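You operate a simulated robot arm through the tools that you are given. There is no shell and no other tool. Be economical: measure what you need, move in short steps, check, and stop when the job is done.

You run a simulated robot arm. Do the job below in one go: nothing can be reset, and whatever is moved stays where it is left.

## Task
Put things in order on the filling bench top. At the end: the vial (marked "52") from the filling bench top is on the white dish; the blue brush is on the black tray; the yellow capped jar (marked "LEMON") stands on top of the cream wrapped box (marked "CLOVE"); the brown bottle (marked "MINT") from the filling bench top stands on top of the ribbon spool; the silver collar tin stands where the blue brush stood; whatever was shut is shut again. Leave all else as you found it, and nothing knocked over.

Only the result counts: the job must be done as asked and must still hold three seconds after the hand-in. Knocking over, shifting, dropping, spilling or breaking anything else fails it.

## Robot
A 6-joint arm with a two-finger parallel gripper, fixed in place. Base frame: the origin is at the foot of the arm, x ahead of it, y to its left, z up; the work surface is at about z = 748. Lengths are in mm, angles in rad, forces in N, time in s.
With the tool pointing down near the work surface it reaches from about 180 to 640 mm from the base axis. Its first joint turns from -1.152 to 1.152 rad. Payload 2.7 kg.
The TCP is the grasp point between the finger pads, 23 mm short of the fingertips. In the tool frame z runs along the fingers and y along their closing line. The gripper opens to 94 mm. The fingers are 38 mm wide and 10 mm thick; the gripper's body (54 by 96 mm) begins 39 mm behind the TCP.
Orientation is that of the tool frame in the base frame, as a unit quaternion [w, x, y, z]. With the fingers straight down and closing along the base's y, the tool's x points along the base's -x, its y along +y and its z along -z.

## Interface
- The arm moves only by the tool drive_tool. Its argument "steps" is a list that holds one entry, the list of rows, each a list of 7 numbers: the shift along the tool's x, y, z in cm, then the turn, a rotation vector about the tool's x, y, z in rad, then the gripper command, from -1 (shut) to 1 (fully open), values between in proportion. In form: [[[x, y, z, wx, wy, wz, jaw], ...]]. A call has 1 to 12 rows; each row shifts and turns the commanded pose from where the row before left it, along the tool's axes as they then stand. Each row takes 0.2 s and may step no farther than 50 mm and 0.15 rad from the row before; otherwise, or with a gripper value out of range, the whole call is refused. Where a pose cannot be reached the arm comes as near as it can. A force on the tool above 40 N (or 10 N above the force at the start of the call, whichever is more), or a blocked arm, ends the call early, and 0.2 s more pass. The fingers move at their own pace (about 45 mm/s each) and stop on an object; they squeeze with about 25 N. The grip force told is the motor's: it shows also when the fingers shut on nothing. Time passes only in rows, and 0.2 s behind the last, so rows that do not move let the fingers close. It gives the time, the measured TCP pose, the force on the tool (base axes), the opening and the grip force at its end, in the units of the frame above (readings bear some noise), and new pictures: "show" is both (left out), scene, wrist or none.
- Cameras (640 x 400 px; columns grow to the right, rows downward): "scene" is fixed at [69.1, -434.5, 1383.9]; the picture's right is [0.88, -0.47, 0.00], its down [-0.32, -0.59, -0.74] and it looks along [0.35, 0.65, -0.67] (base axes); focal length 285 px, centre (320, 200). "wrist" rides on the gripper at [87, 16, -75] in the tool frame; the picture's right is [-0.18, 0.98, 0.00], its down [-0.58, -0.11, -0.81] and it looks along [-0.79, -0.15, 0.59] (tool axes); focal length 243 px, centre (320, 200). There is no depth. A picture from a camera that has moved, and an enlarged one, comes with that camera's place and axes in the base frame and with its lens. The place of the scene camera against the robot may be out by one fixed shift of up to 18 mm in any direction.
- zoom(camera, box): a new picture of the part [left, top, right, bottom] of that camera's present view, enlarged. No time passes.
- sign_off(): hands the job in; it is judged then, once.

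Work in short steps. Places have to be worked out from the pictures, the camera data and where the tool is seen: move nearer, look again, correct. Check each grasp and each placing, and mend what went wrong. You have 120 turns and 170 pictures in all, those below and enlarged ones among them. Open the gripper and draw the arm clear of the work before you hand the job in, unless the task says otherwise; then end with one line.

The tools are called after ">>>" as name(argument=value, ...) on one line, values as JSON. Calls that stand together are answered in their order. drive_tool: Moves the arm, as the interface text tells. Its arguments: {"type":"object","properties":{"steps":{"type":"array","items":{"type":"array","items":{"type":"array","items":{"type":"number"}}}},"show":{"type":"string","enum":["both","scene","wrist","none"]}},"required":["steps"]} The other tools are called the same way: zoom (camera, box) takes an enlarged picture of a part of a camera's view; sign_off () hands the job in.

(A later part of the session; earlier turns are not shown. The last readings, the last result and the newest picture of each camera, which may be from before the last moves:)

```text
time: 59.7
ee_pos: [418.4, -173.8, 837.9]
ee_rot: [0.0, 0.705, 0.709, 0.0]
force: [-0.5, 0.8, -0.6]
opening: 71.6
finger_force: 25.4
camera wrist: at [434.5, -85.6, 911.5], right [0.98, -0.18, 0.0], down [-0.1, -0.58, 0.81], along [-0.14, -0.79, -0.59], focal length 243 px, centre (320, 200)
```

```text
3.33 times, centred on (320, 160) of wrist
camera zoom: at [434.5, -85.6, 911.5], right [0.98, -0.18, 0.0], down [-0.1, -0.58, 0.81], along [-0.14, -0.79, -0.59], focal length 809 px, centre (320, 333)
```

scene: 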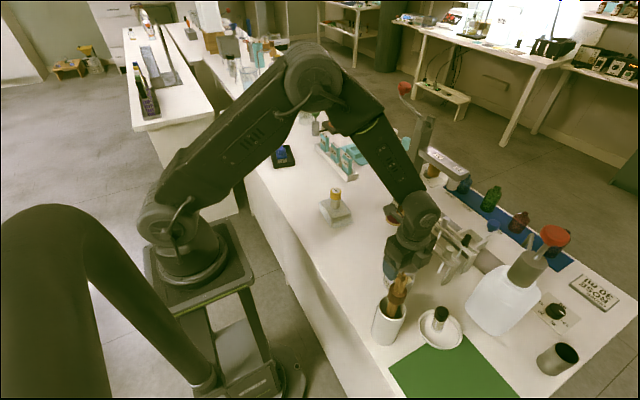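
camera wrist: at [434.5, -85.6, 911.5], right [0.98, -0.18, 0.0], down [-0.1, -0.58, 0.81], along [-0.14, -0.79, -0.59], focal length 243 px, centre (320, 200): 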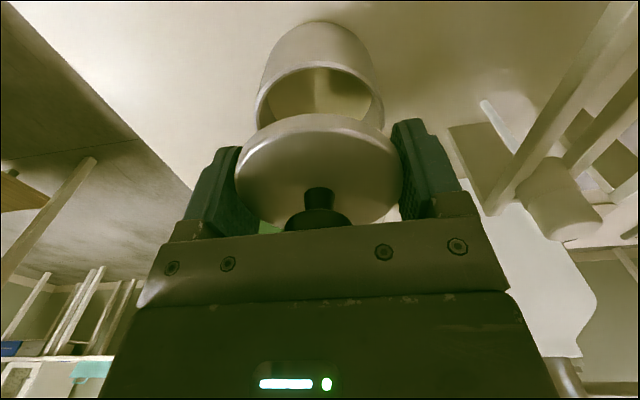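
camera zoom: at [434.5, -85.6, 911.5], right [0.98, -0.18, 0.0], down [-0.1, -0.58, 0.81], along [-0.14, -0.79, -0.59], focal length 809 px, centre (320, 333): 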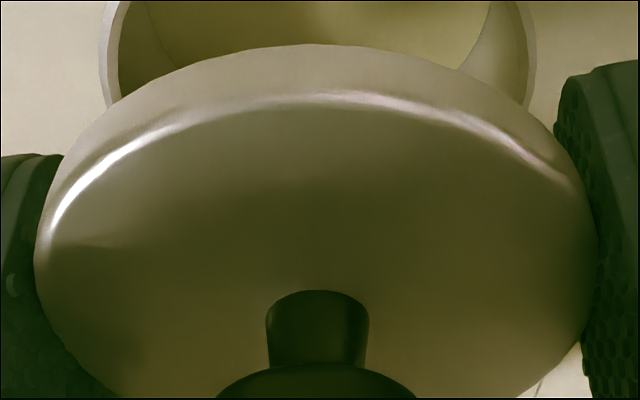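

Comparing with the view right after the lift, x now matches and the tool needs about 2 mm in +y. I'll correct that and lower in small increments, watching force.

>>> drive_tool(steps=[[[0.19, 0, 0, 0, 0, 0, -1], [0, 0, 1, 0, 0, 0, -1], [0, 0, 0.4, 0, 0, 0, -1], [0, 0, 0.2, 0, 0, 0, -1], [0, 0, 0, 0, 0, 0, -1]]], show="wrist")

>>> zoom(camera="wrist", box=[220, 90, 420, 210])

```text
time: 60.9
ee_pos: [417.8, -169.9, 821.1]
ee_rot: [-0.002, 0.705, 0.709, -0.001]
force: [0.8, -0.3, 0.0]
opening: 71.4
finger_force: 24.4
camera wrist: at [434.1, -83.7, 894.0], right [0.98, -0.18, 0.0], down [-0.1, -0.58, 0.81], along [-0.14, -0.79, -0.59], focal length 243 px, centre (320, 200)
```

wrist: 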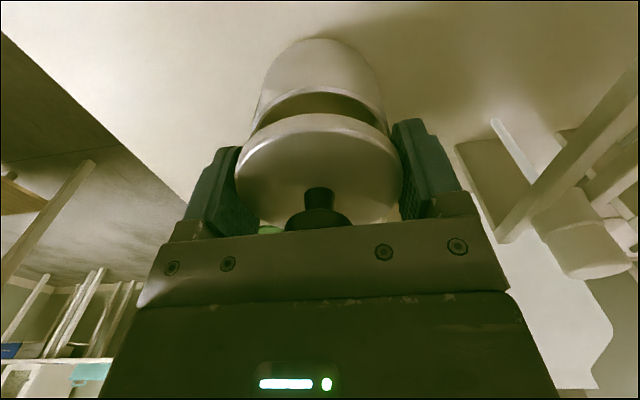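

```text
3.20 times, centred on (320, 150) of wrist
camera zoom: at [434.1, -83.7, 894.0], right [0.98, -0.18, 0.0], down [-0.1, -0.58, 0.81], along [-0.14, -0.79, -0.59], focal length 776 px, centre (320, 360)
```

zoom: 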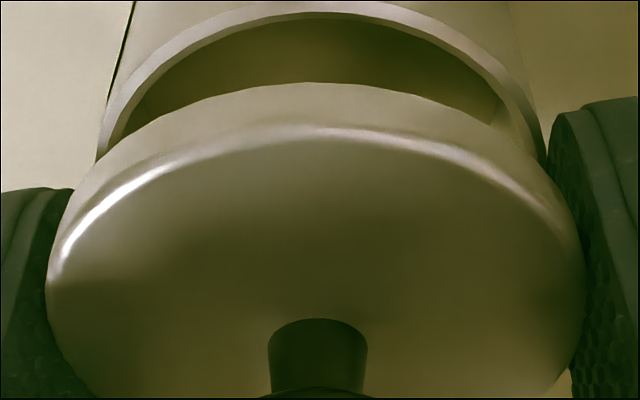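

No force yet. Continuing down in 1–2 mm steps.

>>> drive_tool(steps=[[[0, 0, 0.15, 0, 0, 0, -1], [0, 0, 0.15, 0, 0, 0, -1], [0, 0, 0, 0, 0, 0, -1]]], show="none")

```text
time: 61.7
ee_pos: [418.5, -169.9, 818.4]
ee_rot: [0.0, 0.704, 0.71, 0.0]
force: [-0.1, 0.2, -0.6]
opening: 71.6
finger_force: 25.1
```

Still free. Continue.

>>> drive_tool(steps=[[[0, 0, 0.2, 0, 0, 0, -1], [0, 0, 0.2, 0, 0, 0, -1], [0, 0, 0, 0, 0, 0, -1]]], show="wrist")

>>> zoom(camera="wrist", box=[220, 30, 420, 150])

```text
time: 62.5
ee_pos: [416.9, -169.8, 814.3]
ee_rot: [0.0, 0.704, 0.71, -0.001]
force: [0.9, 0.0, -0.2]
opening: 71.5
finger_force: 24.9
camera wrist: at [433.6, -83.1, 888.1], right [0.98, -0.18, 0.0], down [-0.1, -0.58, 0.81], along [-0.14, -0.79, -0.59], focal length 243 px, centre (320, 200)
```

wrist: 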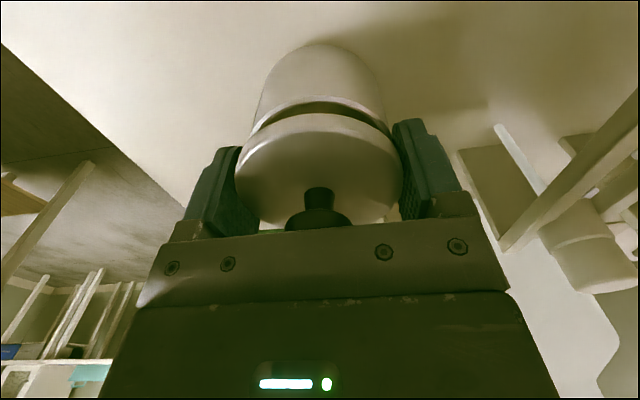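

```text
3.20 times, centred on (320, 90) of wrist
camera zoom: at [433.6, -83.1, 888.1], right [0.98, -0.18, 0.0], down [-0.1, -0.58, 0.81], along [-0.14, -0.79, -0.59], focal length 776 px, centre (320, 552)
```

zoom: 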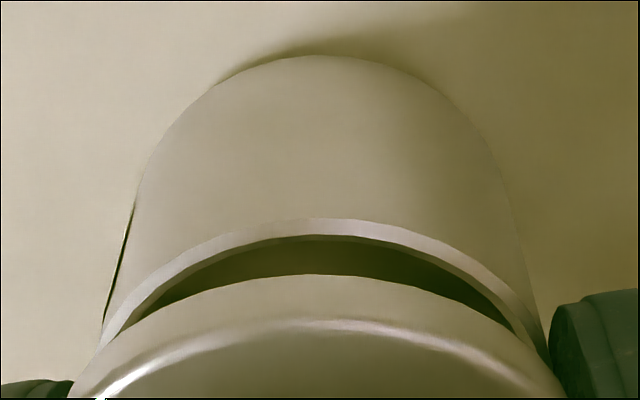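

The fingers now straddle the pot. I'll nudge 0.7 mm to +x and lower the lid onto the rim.

>>> drive_tool(steps=[[[0, 0.07, 0.2, 0, 0, 0, -1], [0, 0, 0.3, 0, 0, 0, -1], [0, 0, 0.3, 0, 0, 0, -1], [0, 0, 0.2, 0, 0, 0, -1], [0, 0, 0, 0, 0, 0, -1]]], show="wrist")

>>> zoom(camera="wrist", box=[220, 40, 420, 160])

```text
time: 63.7
ee_pos: [416.5, -171.2, 804.1]
ee_rot: [-0.001, 0.705, 0.71, 0.001]
force: [-0.5, -0.1, 0.3]
opening: 71.6
finger_force: 24.9
camera wrist: at [434.3, -83.7, 877.2], right [0.98, -0.18, 0.0], down [-0.1, -0.58, 0.81], along [-0.14, -0.79, -0.59], focal length 243 px, centre (320, 200)
```

wrist: 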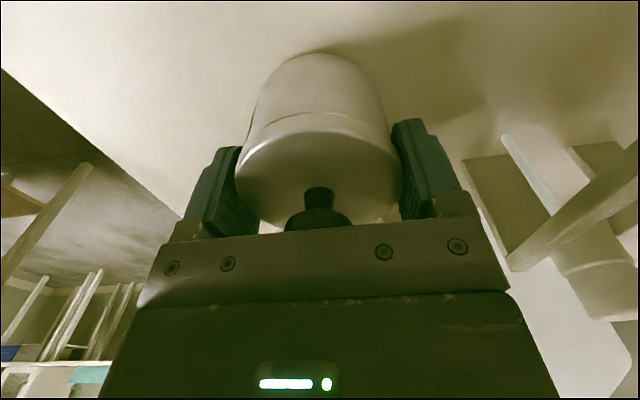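

```text
3.20 times, centred on (320, 100) of wrist
camera zoom: at [434.3, -83.7, 877.2], right [0.98, -0.18, 0.0], down [-0.1, -0.58, 0.81], along [-0.14, -0.79, -0.59], focal length 776 px, centre (320, 520)
```

zoom: 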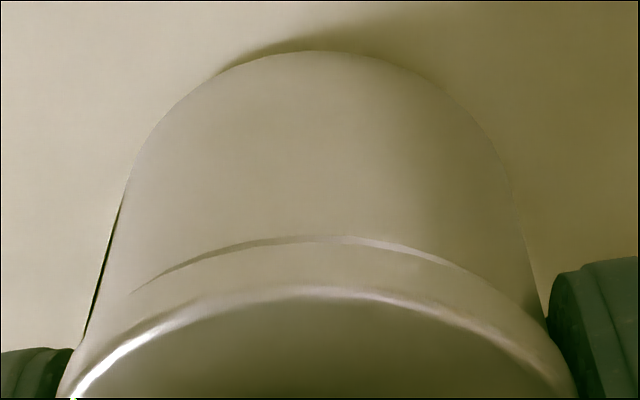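

Lid lines up with the rim. A few more mm to seat.

>>> drive_tool(steps=[[[0, 0, 0.2, 0, 0, 0, -1], [0, 0, 0.2, 0, 0, 0, -1], [0, 0, 0.1, 0, 0, 0, -1], [0, 0, 0, 0, 0, 0, -1]]], show="wrist")

>>> zoom(camera="wrist", box=[220, 40, 420, 160])

```text
time: 64.7
ee_pos: [417.7, -170.6, 799.8]
ee_rot: [-0.001, 0.705, 0.709, -0.001]
force: [-0.9, -0.3, -0.2]
opening: 71.5
finger_force: 25.4
camera wrist: at [434.3, -83.2, 873.3], right [0.98, -0.18, 0.0], down [-0.1, -0.58, 0.81], along [-0.14, -0.79, -0.59], focal length 243 px, centre (320, 200)
```

wrist: 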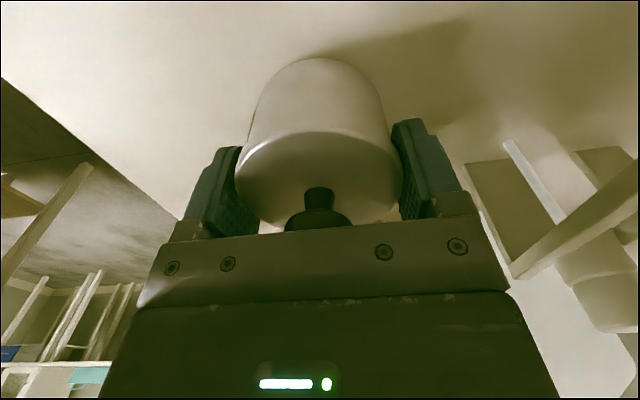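

```text
3.20 times, centred on (320, 100) of wrist
camera zoom: at [434.3, -83.2, 873.3], right [0.98, -0.18, 0.0], down [-0.1, -0.58, 0.81], along [-0.14, -0.79, -0.59], focal length 776 px, centre (320, 520)
```

zoom: 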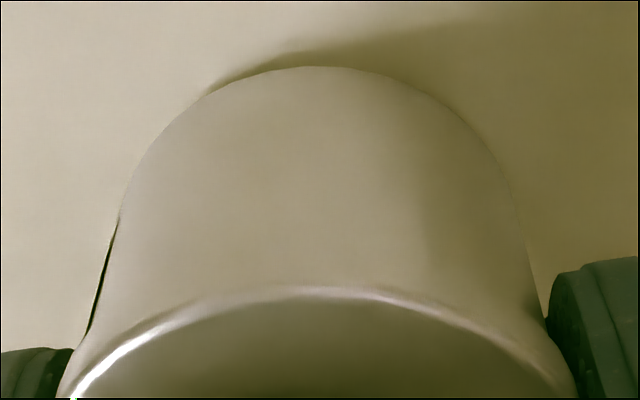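

The seam has closed. Press 1 mm, open, rise to knob height (TCP z≈826) and close on the knob.

>>> drive_tool(steps=[[[0, 0, 0.1, 0, 0, 0, -1], [0, 0, 0, 0, 0, 0, 0.65], [0, 0, 0, 0, 0, 0, 0.8], [0, 0, 0, 0, 0, 0, 0.8], [0, 0, -1.4, 0, 0, 0, 0.8], [0, 0, -1.4, 0, 0, 0, 0.8], [0, 0, 0, 0, 0, 0, 0.8]]], show="wrist")

>>> zoom(camera="wrist", box=[220, 60, 420, 220])

```text
time: 66.3
ee_pos: [418.8, -168.8, 828.4]
ee_rot: [-0.001, 0.705, 0.71, -0.001]
force: [-0.1, 0.0, -0.2]
opening: 84.5
finger_force: 0.1
camera wrist: at [435.1, -82.2, 900.8], right [0.98, -0.18, 0.0], down [-0.1, -0.58, 0.81], along [-0.14, -0.79, -0.59], focal length 243 px, centre (320, 200)
```

wrist: 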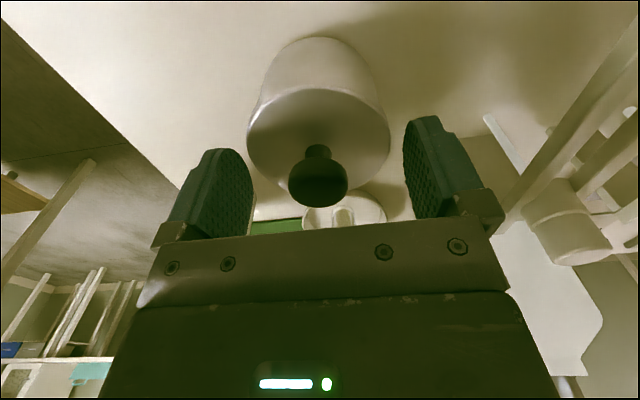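

```text
2.50 times, centred on (320, 140) of wrist
camera zoom: at [435.1, -82.2, 900.8], right [0.98, -0.18, 0.0], down [-0.1, -0.58, 0.81], along [-0.14, -0.79, -0.59], focal length 606 px, centre (320, 350)
```

zoom: 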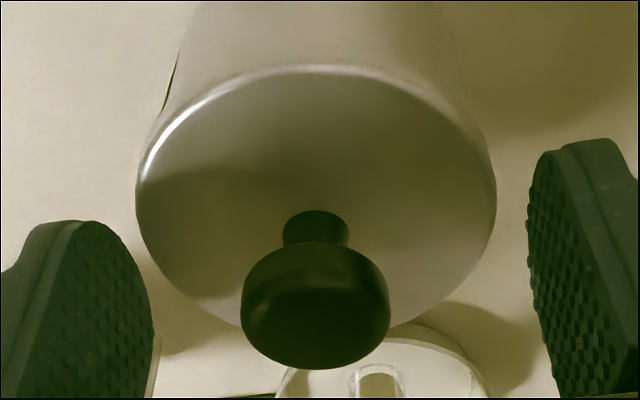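

Lid is seated squarely and the knob is centred between the fingers. Closing on the knob.

>>> drive_tool(steps=[[[0, 0, 0.1, 0, 0, 0, -1], [0, 0, 0, 0, 0, 0, -1], [0, 0, 0, 0, 0, 0, -1], [0, 0, 0, 0, 0, 0, -1], [0, 0, 0, 0, 0, 0, -1], [0, 0, -1, 0, 0, 0, -1], [0, 0, -3, 0, 0, 0, -1], [0, 0, 0, 0, 0, 0, -1]]])

```text
time: 68.1
ee_pos: [418.6, -167.9, 865.6]
ee_rot: [-0.001, 0.705, 0.71, 0.0]
force: [-0.3, 0.2, -0.8]
opening: 70.4
finger_force: 24.8
camera wrist: at [435.0, -81.7, 939.2], right [0.98, -0.18, 0.0], down [-0.1, -0.58, 0.81], along [-0.14, -0.79, -0.59], focal length 243 px, centre (320, 200)
```

scene: 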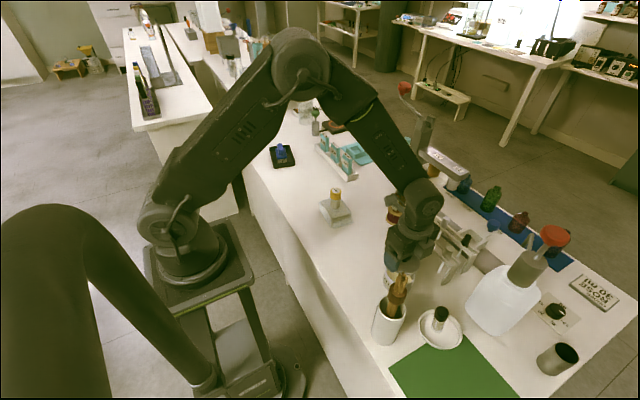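
wrist: 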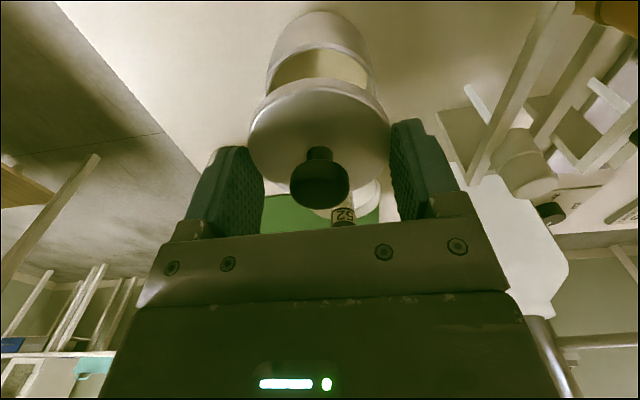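

The fingertips caught the lid edge (70 mm) rather than the knob, so the lid top is a little higher than I judged. I'll lower it straight back, then regrip the knob 7 mm higher.

>>> drive_tool(steps=[[[0, 0, 1.5, 0, 0, 0, -1], [0, 0, 1.5, 0, 0, 0, -1], [0, 0, 0.5, 0, 0, 0, -1], [0, 0, 0.3, 0, 0, 0, -1], [0, 0, 0, 0, 0, 0, -1]]], show="wrist")

>>> zoom(camera="wrist", box=[220, 20, 420, 180])

```text
time: 69.3
ee_pos: [418.4, -169.0, 826.5]
ee_rot: [0.001, 0.705, 0.71, 0.0]
force: [0.6, 1.9, 12.5]
opening: 70.5
finger_force: 24.9
camera wrist: at [434.8, -82.6, 900.9], right [0.98, -0.18, 0.0], down [-0.11, -0.58, 0.81], along [-0.14, -0.79, -0.59], focal length 243 px, centre (320, 200)
```

wrist: 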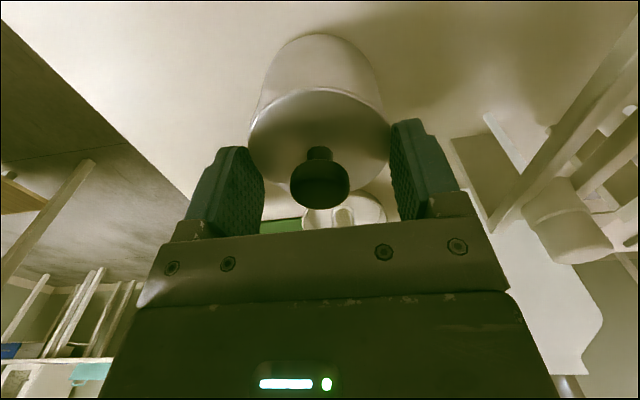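

```text
2.50 times, centred on (320, 100) of wrist
camera zoom: at [434.8, -82.6, 900.9], right [0.98, -0.18, 0.0], down [-0.11, -0.58, 0.81], along [-0.14, -0.79, -0.59], focal length 606 px, centre (320, 450)
```

zoom: 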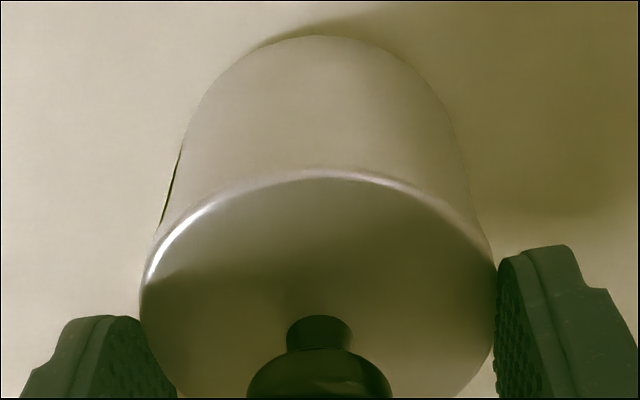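

Seated again (12 N). Open, rise 8 mm, close on the knob.

>>> drive_tool(steps=[[[0, 0, 0, 0, 0, 0, 0.6], [0, 0, 0, 0, 0, 0, 0.75], [0, 0, -0.8, 0, 0, 0, 0.6], [0, 0, 0, 0, 0, 0, -1], [0, 0, 0, 0, 0, 0, -1], [0, 0, 0, 0, 0, 0, -1], [0, 0, 0, 0, 0, 0, -1], [0, 0, 0, 0, 0, 0, -1]]], show="wrist")

```text
time: 71.1
ee_pos: [417.6, -170.9, 835.7]
ee_rot: [0.0, 0.705, 0.709, 0.0]
force: [-0.3, -0.2, 0.1]
opening: 26.2
finger_force: 25.1
camera wrist: at [434.6, -83.3, 908.6], right [0.98, -0.18, 0.0], down [-0.1, -0.58, 0.81], along [-0.14, -0.79, -0.59], focal length 243 px, centre (320, 200)
```

wrist: 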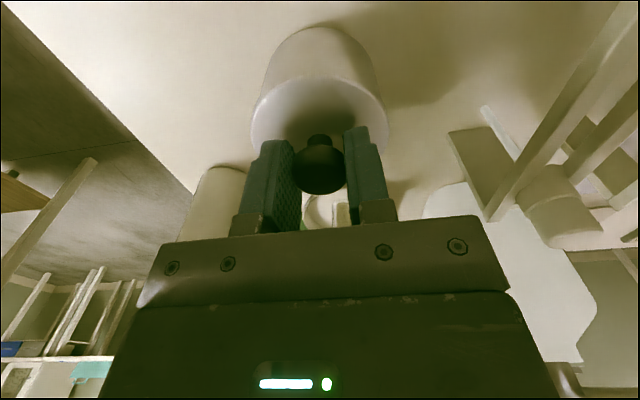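

Knob gripped (26 mm). Lifting the lid and carrying it to a free spot at about (320,-120).

>>> drive_tool(steps=[[[0, 0, -1.5, 0, 0, 0, -1], [0, 0, -3, 0, 0, 0, -1], [0, 0, -3, 0, 0, 0, -1], [1.7, -3.27, 0, 0, 0, 0, -1], [1.7, -3.27, 0, 0, 0, 0, -1], [1.7, -3.27, 0, 0, 0, 0, -1], [0, 0, 0, 0, 0, 0, -1]]])

>>> zoom(camera="scene", box=[310, 215, 438, 295])

```text
time: 72.7
ee_pos: [320.1, -120.6, 908.0]
ee_rot: [0.001, 0.705, 0.709, 0.0]
force: [-0.1, -0.5, -0.6]
opening: 26.3
finger_force: 25.4
camera wrist: at [335.4, -33.7, 981.7], right [0.98, -0.18, 0.0], down [-0.1, -0.58, 0.81], along [-0.14, -0.79, -0.59], focal length 243 px, centre (320, 200)
```

scene: 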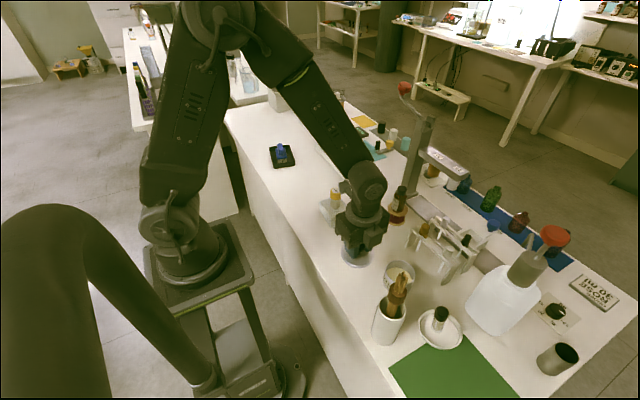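
wrist: 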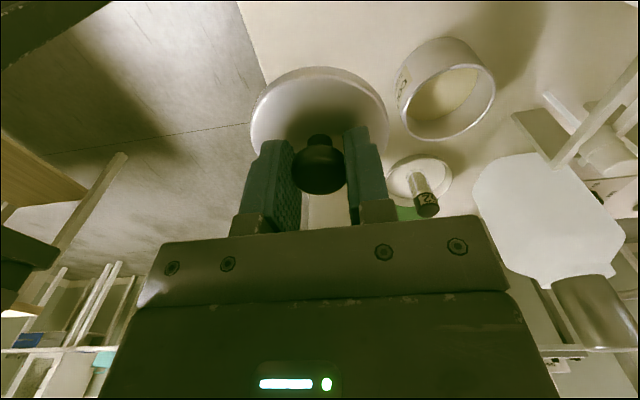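

```text
5.00 times, centred on (374, 255) of scene
camera zoom: at [69.1, -434.5, 1383.9], right [0.88, -0.47, 0.0], down [-0.32, -0.59, -0.74], along [0.35, 0.65, -0.67], focal length 1427 px, centre (50, -75)
```

zoom: 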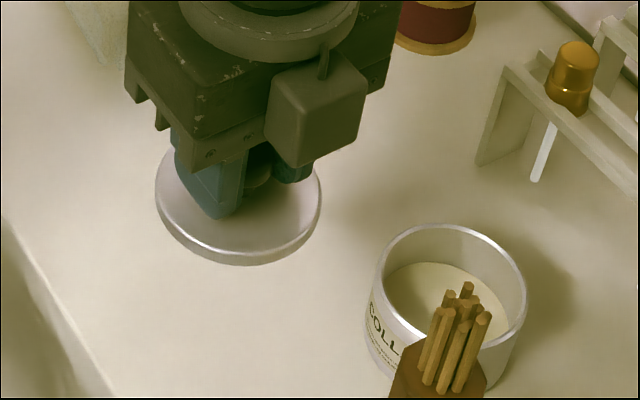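

Lid hangs level, and the pot is open and intact. Lowering the lid toward the table.

>>> drive_tool(steps=[[[0, 0, 4, 0, 0, 0, -1], [0, 0, 4, 0, 0, 0, -1], [0, 0, 2.5, 0, 0, 0, -1], [0, 0, 0.5, 0, 0, 0, -1], [0, 0, 0, 0, 0, 0, -1]]], show="wrist")

```text
time: 73.9
ee_pos: [320.3, -121.1, 799.7]
ee_rot: [0.0, 0.704, 0.71, 0.0]
force: [-0.3, 0.1, -0.2]
opening: 26.1
finger_force: 25.0
camera wrist: at [336.6, -33.6, 874.3], right [0.98, -0.18, 0.0], down [-0.1, -0.58, 0.81], along [-0.14, -0.79, -0.59], focal length 243 px, centre (320, 200)
```

wrist: 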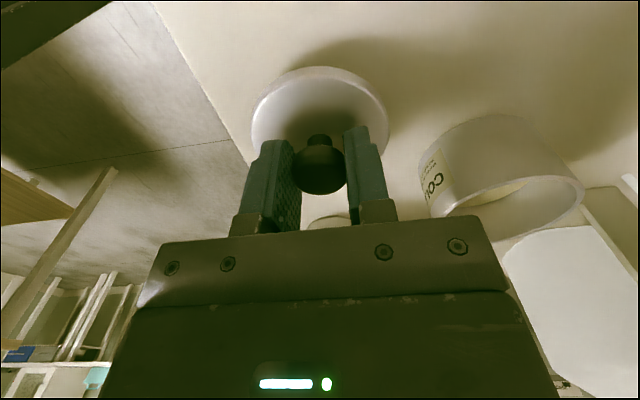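

Continue in small steps to table contact.

>>> drive_tool(steps=[[[0, 0, 0.5, 0, 0, 0, -1], [0, 0, 0.2, 0, 0, 0, -1], [0, 0, 0.2, 0, 0, 0, -1], [0, 0, 0.2, 0, 0, 0, -1], [0, 0, 0, 0, 0, 0, -1]]], show="none")

```text
time: 75.1
ee_pos: [319.7, -121.3, 789.9]
ee_rot: [-0.001, 0.705, 0.71, -0.001]
force: [0.0, 1.3, 0.0]
opening: 26.3
finger_force: 25.3
```

>>> drive_tool(steps=[[[0, 0, 0.15, 0, 0, 0, -1], [0, 0, 0.15, 0, 0, 0, -1], [0, 0, 0, 0, 0, 0, -1]]], show="wrist")

```text
time: 75.9
ee_pos: [320.1, -120.1, 785.0]
ee_rot: [0.0, 0.704, 0.71, 0.001]
force: [-0.2, 0.2, -0.5]
opening: 26.2
finger_force: 24.6
camera wrist: at [336.4, -33.3, 859.6], right [0.98, -0.18, 0.0], down [-0.1, -0.58, 0.81], along [-0.14, -0.79, -0.59], focal length 243 px, centre (320, 200)
```

wrist: 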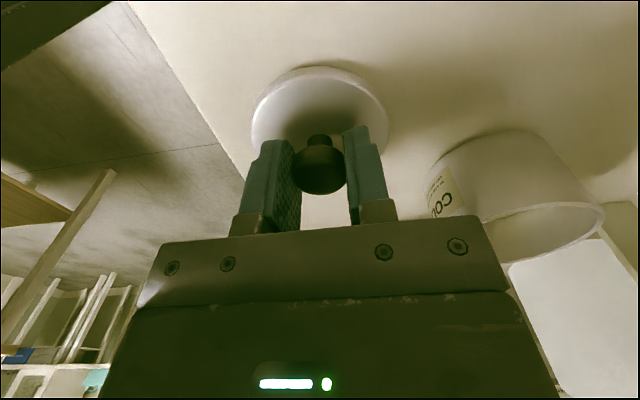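

Still a small shadow gap, no force. Continue down 1–2 mm at a time.

>>> drive_tool(steps=[[[0, 0, 0.15, 0, 0, 0, -1], [0, 0, 0.15, 0, 0, 0, -1], [0, 0, 0, 0, 0, 0, -1]]], show="none")

```text
time: 76.7
ee_pos: [320.6, -120.6, 782.8]
ee_rot: [0.0, 0.704, 0.71, 0.0]
force: [-9.6, 1.0, 35.8]
opening: 26.5
finger_force: 24.6
```

Contact (36 N). Ease off, release the knob and rise.

>>> drive_tool(steps=[[[0, 0, -0.2, 0, 0, 0, -1], [0, 0, 0, 0, 0, 0, -0.1], [0, 0, 0, 0, 0, 0, 0], [0, 0, -2, 0, 0, 0, 0], [0, 0, -4, 0, 0, 0, 0], [0, 0, -4, 0, 0, 0, 0.8], [0, 0, -3, 0, 0, 0, 0.8], [0, 0, 0, 0, 0, 0, 0.8]]], show="wrist")

```text
time: 78.5
ee_pos: [321.9, -124.0, 916.0]
ee_rot: [-0.002, 0.705, 0.709, 0.0]
force: [0.0, 0.7, 0.4]
opening: 84.6
finger_force: 0.1
camera wrist: at [338.2, -37.0, 989.7], right [0.98, -0.18, 0.0], down [-0.1, -0.58, 0.81], along [-0.14, -0.79, -0.59], focal length 243 px, centre (320, 200)
```

wrist: 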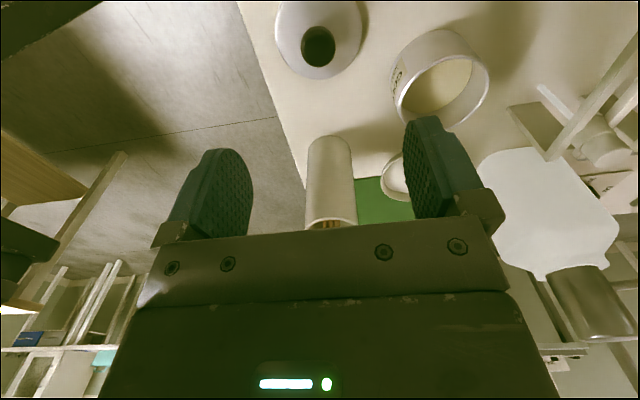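

Lid lies flat on the bench. Returning over the pot by the same offset and checking the centring.

>>> drive_tool(steps=[[[-1.7, 3.27, 0, 0, 0, 0, 1], [-1.7, 3.27, 0, 0, 0, 0, 1], [-1.7, 3.27, 0, 0, 0, 0, 1], [0, 0, 4, 0, 0, 0, 1], [0, 0, 3, 0, 0, 0, 1], [0, 0, 0, 0, 0, 0, 1]]], show="wrist")

>>> zoom(camera="wrist", box=[200, 0, 440, 180])

```text
time: 79.9
ee_pos: [421.1, -172.5, 847.4]
ee_rot: [0.0, 0.705, 0.71, 0.001]
force: [-0.5, 1.0, 0.3]
opening: 93.8
finger_force: 0.0
camera wrist: at [438.2, -84.9, 921.0], right [0.98, -0.18, 0.0], down [-0.1, -0.58, 0.81], along [-0.14, -0.79, -0.59], focal length 243 px, centre (320, 200)
```

wrist: 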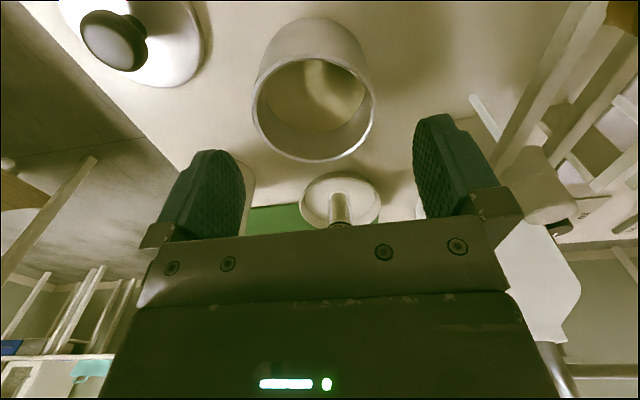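

```text
2.22 times, centred on (320, 90) of wrist
camera zoom: at [438.2, -84.9, 921.0], right [0.98, -0.18, 0.0], down [-0.1, -0.58, 0.81], along [-0.14, -0.79, -0.59], focal length 539 px, centre (320, 444)
```

zoom: 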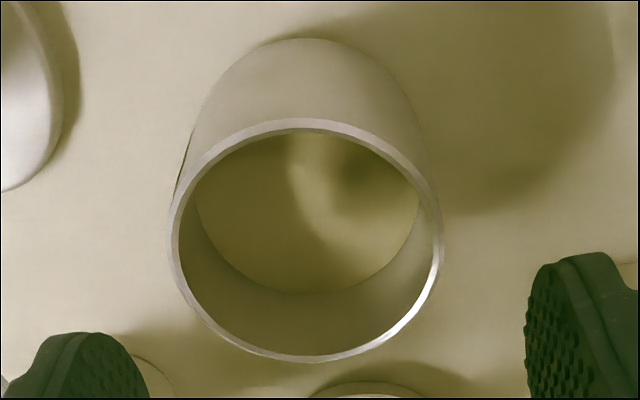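

Pot is ~3 mm to -x of centre. Correcting, then descending to TCP z≈785 and gripping the pot wall.

>>> drive_tool(steps=[[[0.15, -0.33, 1, 0, 0, 0, 1], [0, 0, 2, 0, 0, 0, 1], [0, 0, 2, 0, 0, 0, 1], [0, 0, 1.2, 0, 0, 0, 1], [0, 0, 0, 0, 0, 0, 1], [0, 0, 0, 0, 0, 0, -1], [0, 0, 0, 0, 0, 0, -1], [0, 0, 0, 0, 0, 0, -1]]])

```text
time: 81.7
ee_pos: [416.6, -166.8, 784.0]
ee_rot: [0.0, 0.705, 0.709, -0.002]
force: [-0.4, 0.5, -1.3]
opening: 70.6
finger_force: 25.3
camera wrist: at [432.6, -81.2, 857.7], right [0.98, -0.18, 0.0], down [-0.1, -0.58, 0.81], along [-0.14, -0.79, -0.59], focal length 243 px, centre (320, 200)
```

scene: 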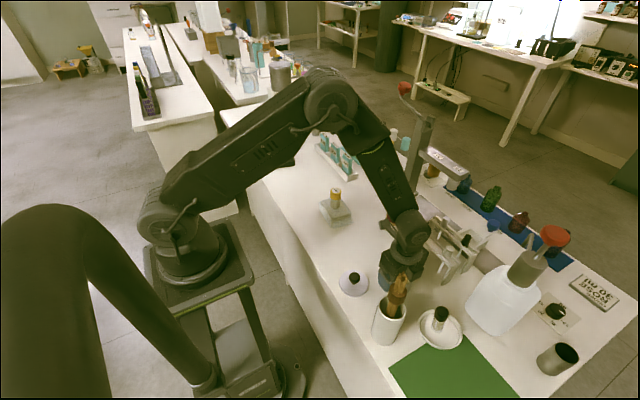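
wrist: 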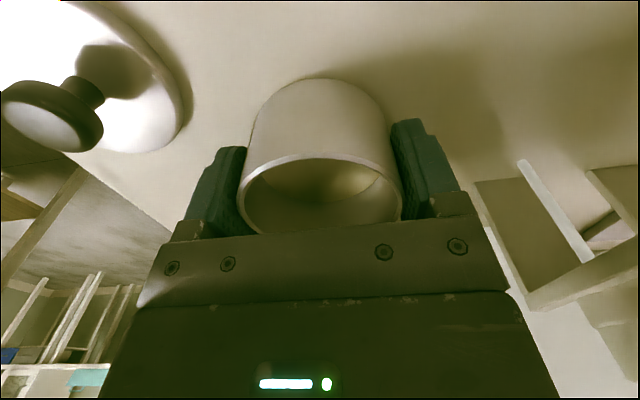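

Pot gripped on its wall. Lift and carry to the brush's former place (360,-33).

>>> drive_tool(steps=[[[0, 0, -2, 0, 0, 0, -1], [0, 0, -4, 0, 0, 0, -1], [4.5, -1.87, 0, 0, 0, 0, -1], [4.5, -1.87, 0, 0, 0, 0, -1], [4.5, -1.87, 0, 0, 0, 0, -1], [0, 0, 0, 0, 0, 0, -1]]])

>>> zoom(camera="scene", box=[290, 180, 418, 300])

```text
time: 83.1
ee_pos: [357.5, -33.4, 847.5]
ee_rot: [-0.001, 0.704, 0.71, 0.0]
force: [0.1, -0.1, -2.0]
opening: 70.5
finger_force: 25.2
camera wrist: at [374.4, 54.5, 920.6], right [0.98, -0.18, 0.0], down [-0.1, -0.58, 0.81], along [-0.14, -0.79, -0.59], focal length 243 px, centre (320, 200)
```

scene: 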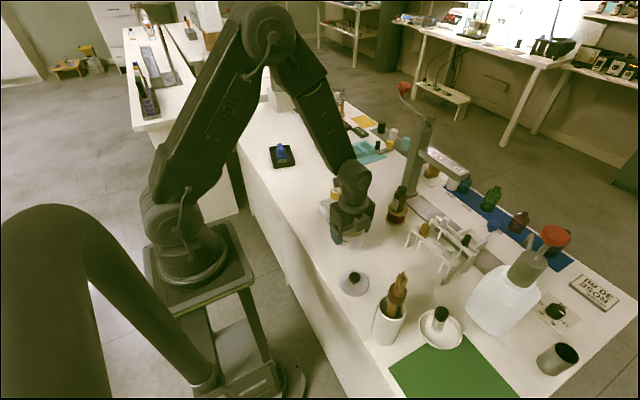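
wrist: 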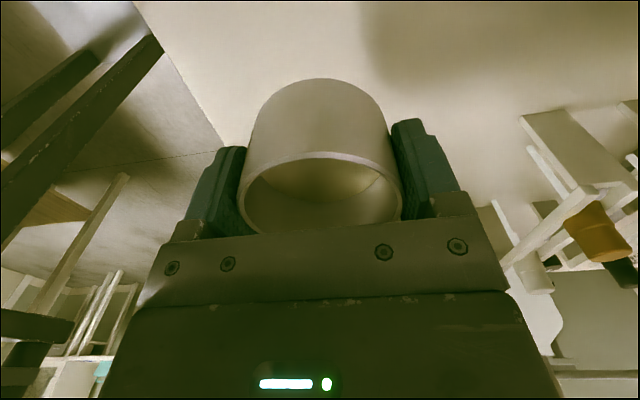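

```text
3.33 times, centred on (354, 240) of scene
camera zoom: at [69.2, -434.5, 1383.9], right [0.88, -0.47, 0.0], down [-0.32, -0.59, -0.74], along [0.35, 0.65, -0.67], focal length 951 px, centre (207, 67)
```

zoom: 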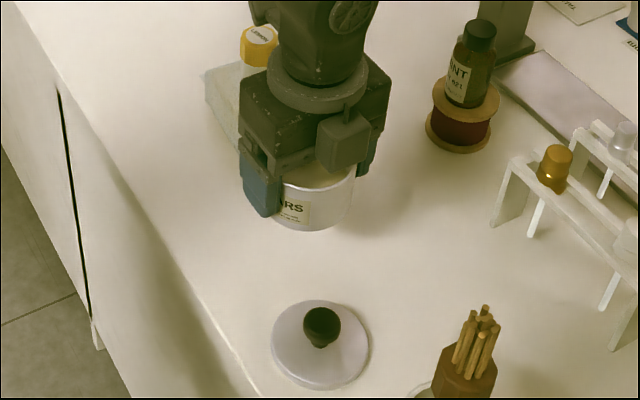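

Over the spot. Nudge +2 mm in x and lower to just above the bench.

>>> drive_tool(steps=[[[0, 0.2, 2, 0, 0, 0, -1], [0, 0, 2, 0, 0, 0, -1], [0, 0, 1.6, 0, 0, 0, -1], [0, 0, 0.3, 0, 0, 0, -1], [0, 0, 0.15, 0, 0, 0, -1], [0, 0, 0, 0, 0, 0, -1]]], show="wrist")

```text
time: 84.5
ee_pos: [360.5, -32.2, 782.5]
ee_rot: [0.0, 0.705, 0.709, 0.001]
force: [-7.7, -0.4, 19.6]
opening: 70.6
finger_force: 24.7
camera wrist: at [376.7, 54.4, 856.4], right [0.98, -0.18, 0.0], down [-0.1, -0.58, 0.81], along [-0.14, -0.79, -0.59], focal length 243 px, centre (320, 200)
```

wrist: 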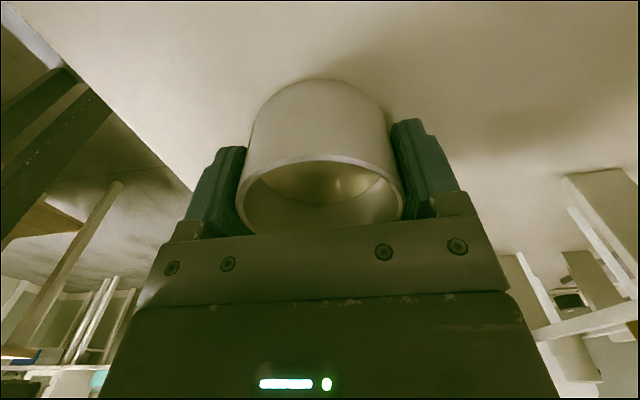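

Bench contact (20 N). Ease off, release, rise straight up and look.

>>> drive_tool(steps=[[[0, 0, -0.1, 0, 0, 0, -1], [0, 0, 0, 0, 0, 0, 0.7], [0, 0, 0, 0, 0, 0, 0.9], [0, 0, 0, 0, 0, 0, 0.9], [0, 0, -2, 0, 0, 0, 0.9], [0, 0, -4, 0, 0, 0, 0.9], [0, 0, -4, 0, 0, 0, 0.9], [0, 0, -3, 0, 0, 0, 0.9], [0, 0, 0, 0, 0, 0, 0.9]]])

>>> zoom(camera="wrist", box=[200, 0, 440, 150])

```text
time: 86.5
ee_pos: [357.7, -33.8, 913.4]
ee_rot: [-0.001, 0.705, 0.71, -0.001]
force: [-0.9, -0.8, 0.9]
opening: 89.2
finger_force: 0.1
camera wrist: at [375.4, 52.9, 988.2], right [0.98, -0.18, 0.0], down [-0.1, -0.58, 0.81], along [-0.14, -0.79, -0.59], focal length 243 px, centre (320, 200)
```

scene: 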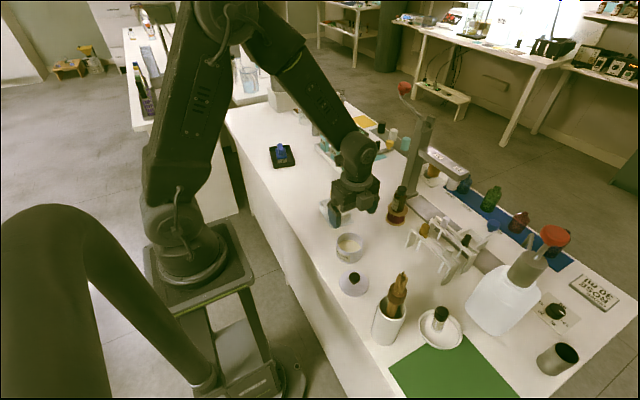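
wrist: 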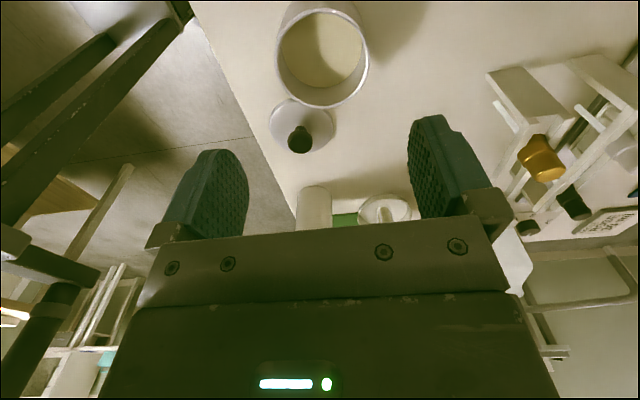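

```text
2.67 times, centred on (320, 75) of wrist
camera zoom: at [375.4, 52.9, 988.2], right [0.98, -0.18, 0.0], down [-0.1, -0.58, 0.81], along [-0.14, -0.79, -0.59], focal length 647 px, centre (320, 533)
```

zoom: 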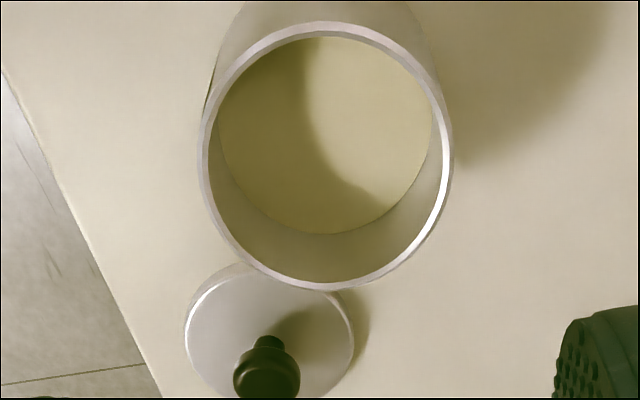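

Pot stands at about (361,-32), exactly where the brush was. Retracing the commanded offset to the lid and coming down partway over its knob.

>>> drive_tool(steps=[[[-4.28, -2.04, 0, 0, 0, 0, 0.4], [-4.27, -2.03, 0, 0, 0, 0, 0.4], [0, 0, 4, 0, 0, 0, 0.3], [0, 0, 4, 0, 0, 0, 0.3], [0, 0, 0, 0, 0, 0, 0.3]]], show="wrist")

```text
time: 87.7
ee_pos: [319.5, -121.2, 834.5]
ee_rot: [0.0, 0.705, 0.71, 0.0]
force: [0.8, 0.2, -0.6]
opening: 61.3
finger_force: 0.1
camera wrist: at [336.1, -34.9, 908.1], right [0.98, -0.18, 0.0], down [-0.1, -0.58, 0.81], along [-0.14, -0.79, -0.59], focal length 243 px, centre (320, 200)
```

wrist: 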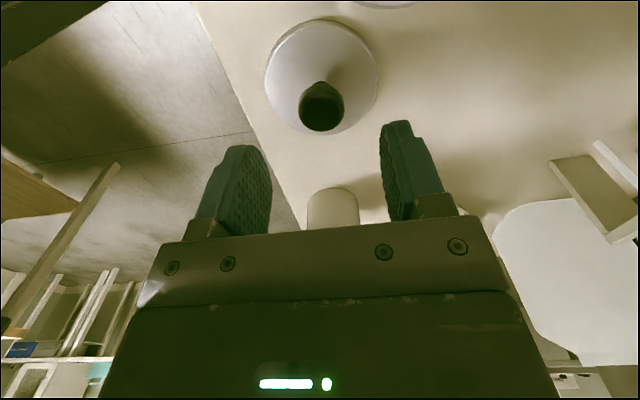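

Knob is centred in column 321. Descending the remaining 48 mm and closing on the knob.

>>> drive_tool(steps=[[[0, 0, 2.5, 0, 0, 0, 0.3], [0, 0, 1.5, 0, 0, 0, 0.3], [0, 0, 0.8, 0, 0, 0, 0.3], [0, 0, 0, 0, 0, 0, 0.3], [0, 0, 0, 0, 0, 0, -1], [0, 0, 0, 0, 0, 0, -1], [0, 0, 0, 0, 0, 0, -1], [0, 0, 0, 0, 0, 0, -1]]], show="wrist")

```text
time: 89.5
ee_pos: [318.3, -119.8, 787.0]
ee_rot: [0.001, 0.705, 0.71, 0.0]
force: [0.9, -0.1, 0.3]
opening: 25.9
finger_force: 25.3
camera wrist: at [335.7, -33.5, 859.8], right [0.98, -0.18, 0.0], down [-0.1, -0.58, 0.81], along [-0.14, -0.79, -0.59], focal length 243 px, centre (320, 200)
```

wrist: 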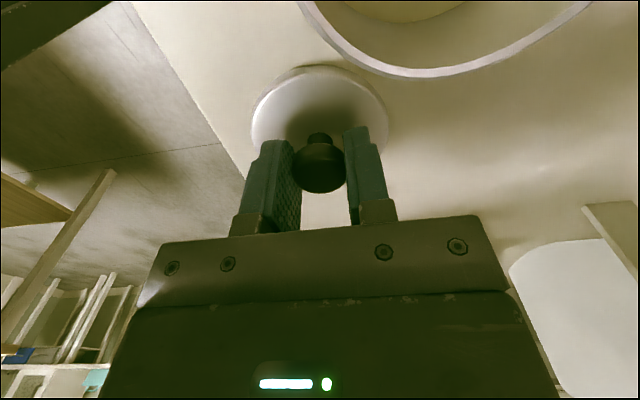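

Knob gripped. Lifting 10 cm and moving above the pot using the logged offsets, then down to ~20 mm above the rim for an alignment check.

>>> drive_tool(steps=[[[0, 0, -2, 0, 0, 0, -1], [0, 0, -4, 0, 0, 0, -1], [0, 0, -4, 0, 0, 0, -1], [4.2, 2.06, 0, 0, 0, 0, -1], [4.2, 2.06, 0, 0, 0, 0, -1], [0, 0, 2, 0, 0, 0, -1], [0, 0, 0, 0, 0, 0, -1]]])

>>> zoom(camera="wrist", box=[220, 0, 420, 150])

>>> zoom(camera="scene", box=[310, 210, 390, 270])

```text
time: 91.1
ee_pos: [361.6, -36.2, 864.4]
ee_rot: [0.0, 0.704, 0.71, 0.0]
force: [0.0, 0.7, 0.5]
opening: 26.2
finger_force: 25.5
camera wrist: at [378.4, 51.1, 938.2], right [0.98, -0.18, 0.0], down [-0.1, -0.58, 0.81], along [-0.14, -0.79, -0.59], focal length 243 px, centre (320, 200)
```

scene: 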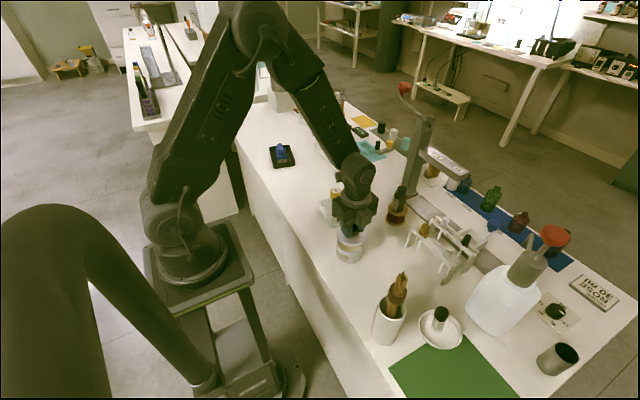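
wrist: 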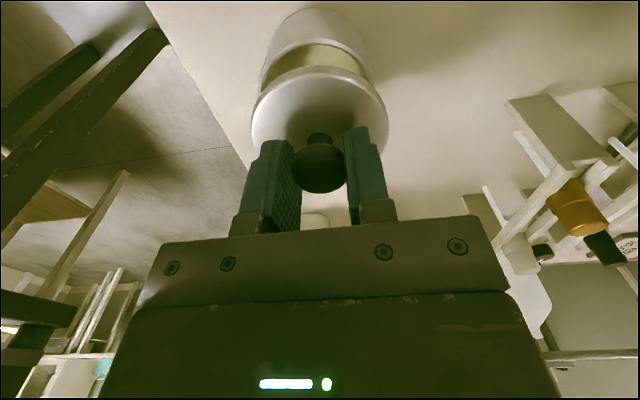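

```text
2.67 times, centred on (320, 75) of wrist
camera zoom: at [378.4, 51.1, 938.2], right [0.98, -0.18, 0.0], down [-0.1, -0.58, 0.81], along [-0.14, -0.79, -0.59], focal length 647 px, centre (320, 533)
```

zoom: 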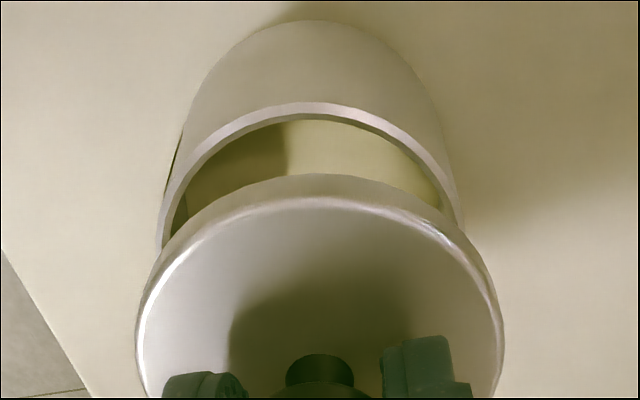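

```text
6.67 times, centred on (350, 240) of scene
camera zoom: at [69.2, -434.5, 1383.9], right [0.88, -0.47, 0.0], down [-0.32, -0.59, -0.74], along [0.35, 0.65, -0.67], focal length 1902 px, centre (120, -67)
```

zoom: 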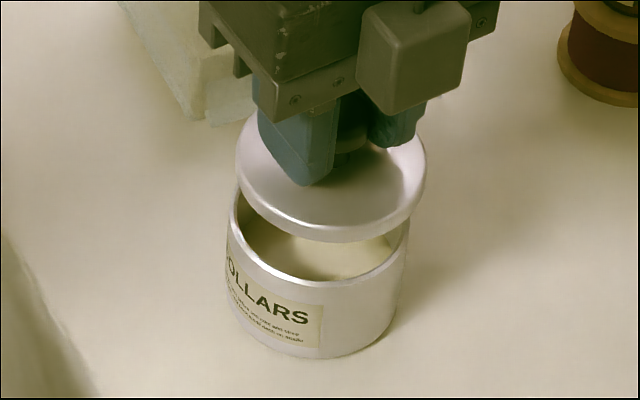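

In y the lid and pot agree within 1 mm; in x the pot is about 2 mm to -x of the lid. Correcting and lowering to ~8 mm above the rim.

>>> drive_tool(steps=[[[0, -0.22, 0.5, 0, 0, 0, -1], [0, 0, 1, 0, 0, 0, -1], [0, 0, 0.5, 0, 0, 0, -1], [0, 0, 0, 0, 0, 0, -1]]])

>>> zoom(camera="wrist", box=[220, 0, 420, 150])

>>> zoom(camera="scene", box=[310, 210, 390, 270])

```text
time: 92.1
ee_pos: [358.6, -34.7, 844.5]
ee_rot: [-0.001, 0.704, 0.71, 0.0]
force: [-0.9, -0.5, -1.0]
opening: 25.9
finger_force: 25.4
camera wrist: at [375.1, 52.0, 919.0], right [0.98, -0.18, 0.0], down [-0.1, -0.58, 0.81], along [-0.14, -0.79, -0.59], focal length 243 px, centre (320, 200)
```

scene: 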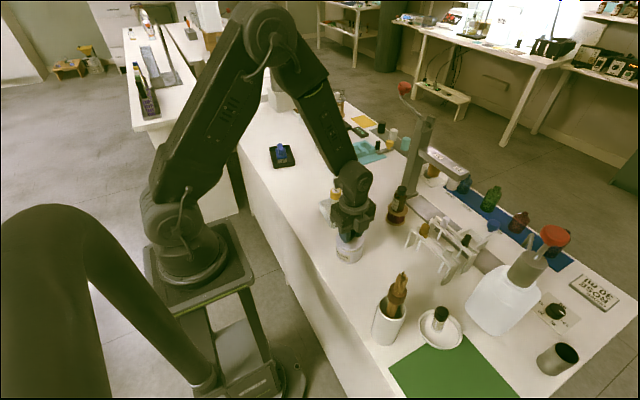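
wrist: 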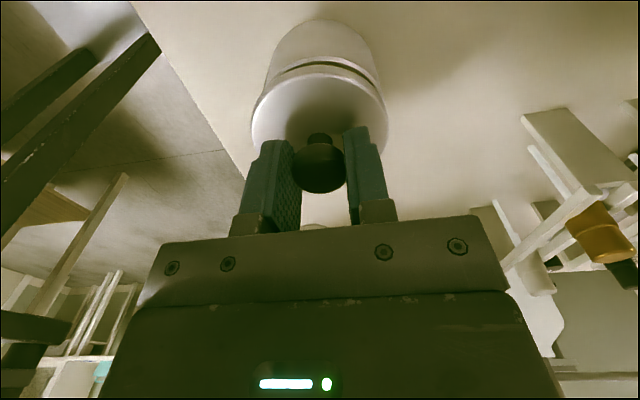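

```text
2.67 times, centred on (320, 75) of wrist
camera zoom: at [375.1, 52.0, 919.0], right [0.98, -0.18, 0.0], down [-0.1, -0.58, 0.81], along [-0.14, -0.79, -0.59], focal length 647 px, centre (320, 533)
```

zoom: 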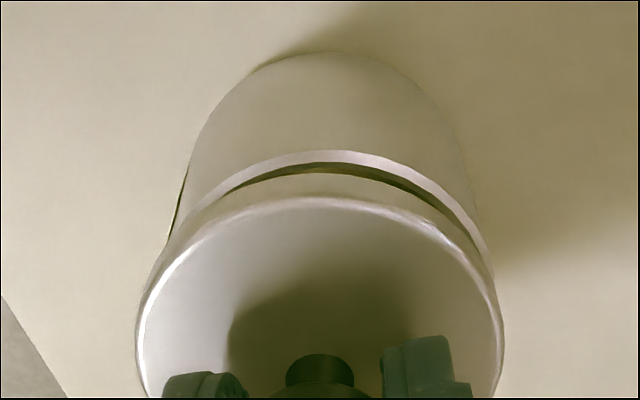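

```text
6.67 times, centred on (350, 240) of scene
camera zoom: at [69.2, -434.5, 1383.9], right [0.88, -0.47, 0.0], down [-0.32, -0.59, -0.74], along [0.35, 0.65, -0.67], focal length 1902 px, centre (120, -67)
```

zoom: 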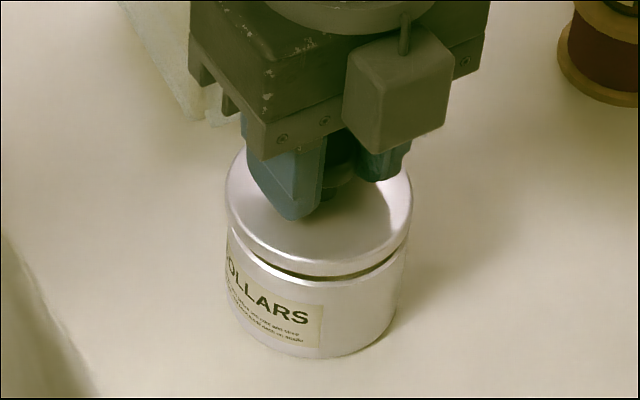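

Now the pot is ~1.5 mm to +x. Small nudge back and lower further.

>>> drive_tool(steps=[[[0, 0.12, 0, 0, 0, 0, -1], [0, 0, 0.2, 0, 0, 0, -1], [0, 0, 0.2, 0, 0, 0, -1], [0, 0, 0, 0, 0, 0, -1]]], show="wrist")

>>> zoom(camera="wrist", box=[220, 0, 420, 150])

>>> zoom(camera="scene", box=[310, 210, 390, 270])

```text
time: 93.1
ee_pos: [358.9, -35.4, 842.4]
ee_rot: [0.0, 0.705, 0.709, -0.001]
force: [0.0, -0.5, -0.3]
opening: 26.1
finger_force: 24.9
camera wrist: at [376.6, 51.1, 915.3], right [0.98, -0.18, 0.0], down [-0.1, -0.58, 0.81], along [-0.14, -0.79, -0.59], focal length 243 px, centre (320, 200)
```

wrist: 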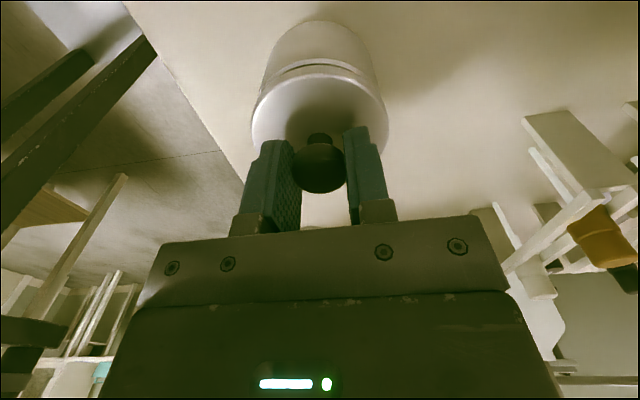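

```text
2.67 times, centred on (320, 75) of wrist
camera zoom: at [376.6, 51.1, 915.3], right [0.98, -0.18, 0.0], down [-0.1, -0.58, 0.81], along [-0.14, -0.79, -0.59], focal length 647 px, centre (320, 533)
```

zoom: 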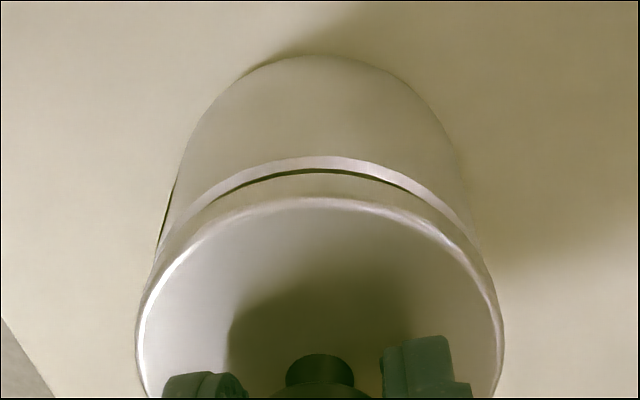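

```text
6.67 times, centred on (350, 240) of scene
camera zoom: at [69.2, -434.5, 1383.9], right [0.88, -0.47, 0.0], down [-0.32, -0.59, -0.74], along [0.35, 0.65, -0.67], focal length 1902 px, centre (120, -67)
```

zoom: 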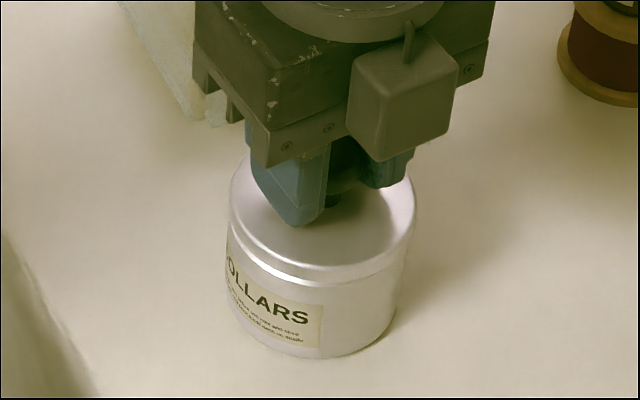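

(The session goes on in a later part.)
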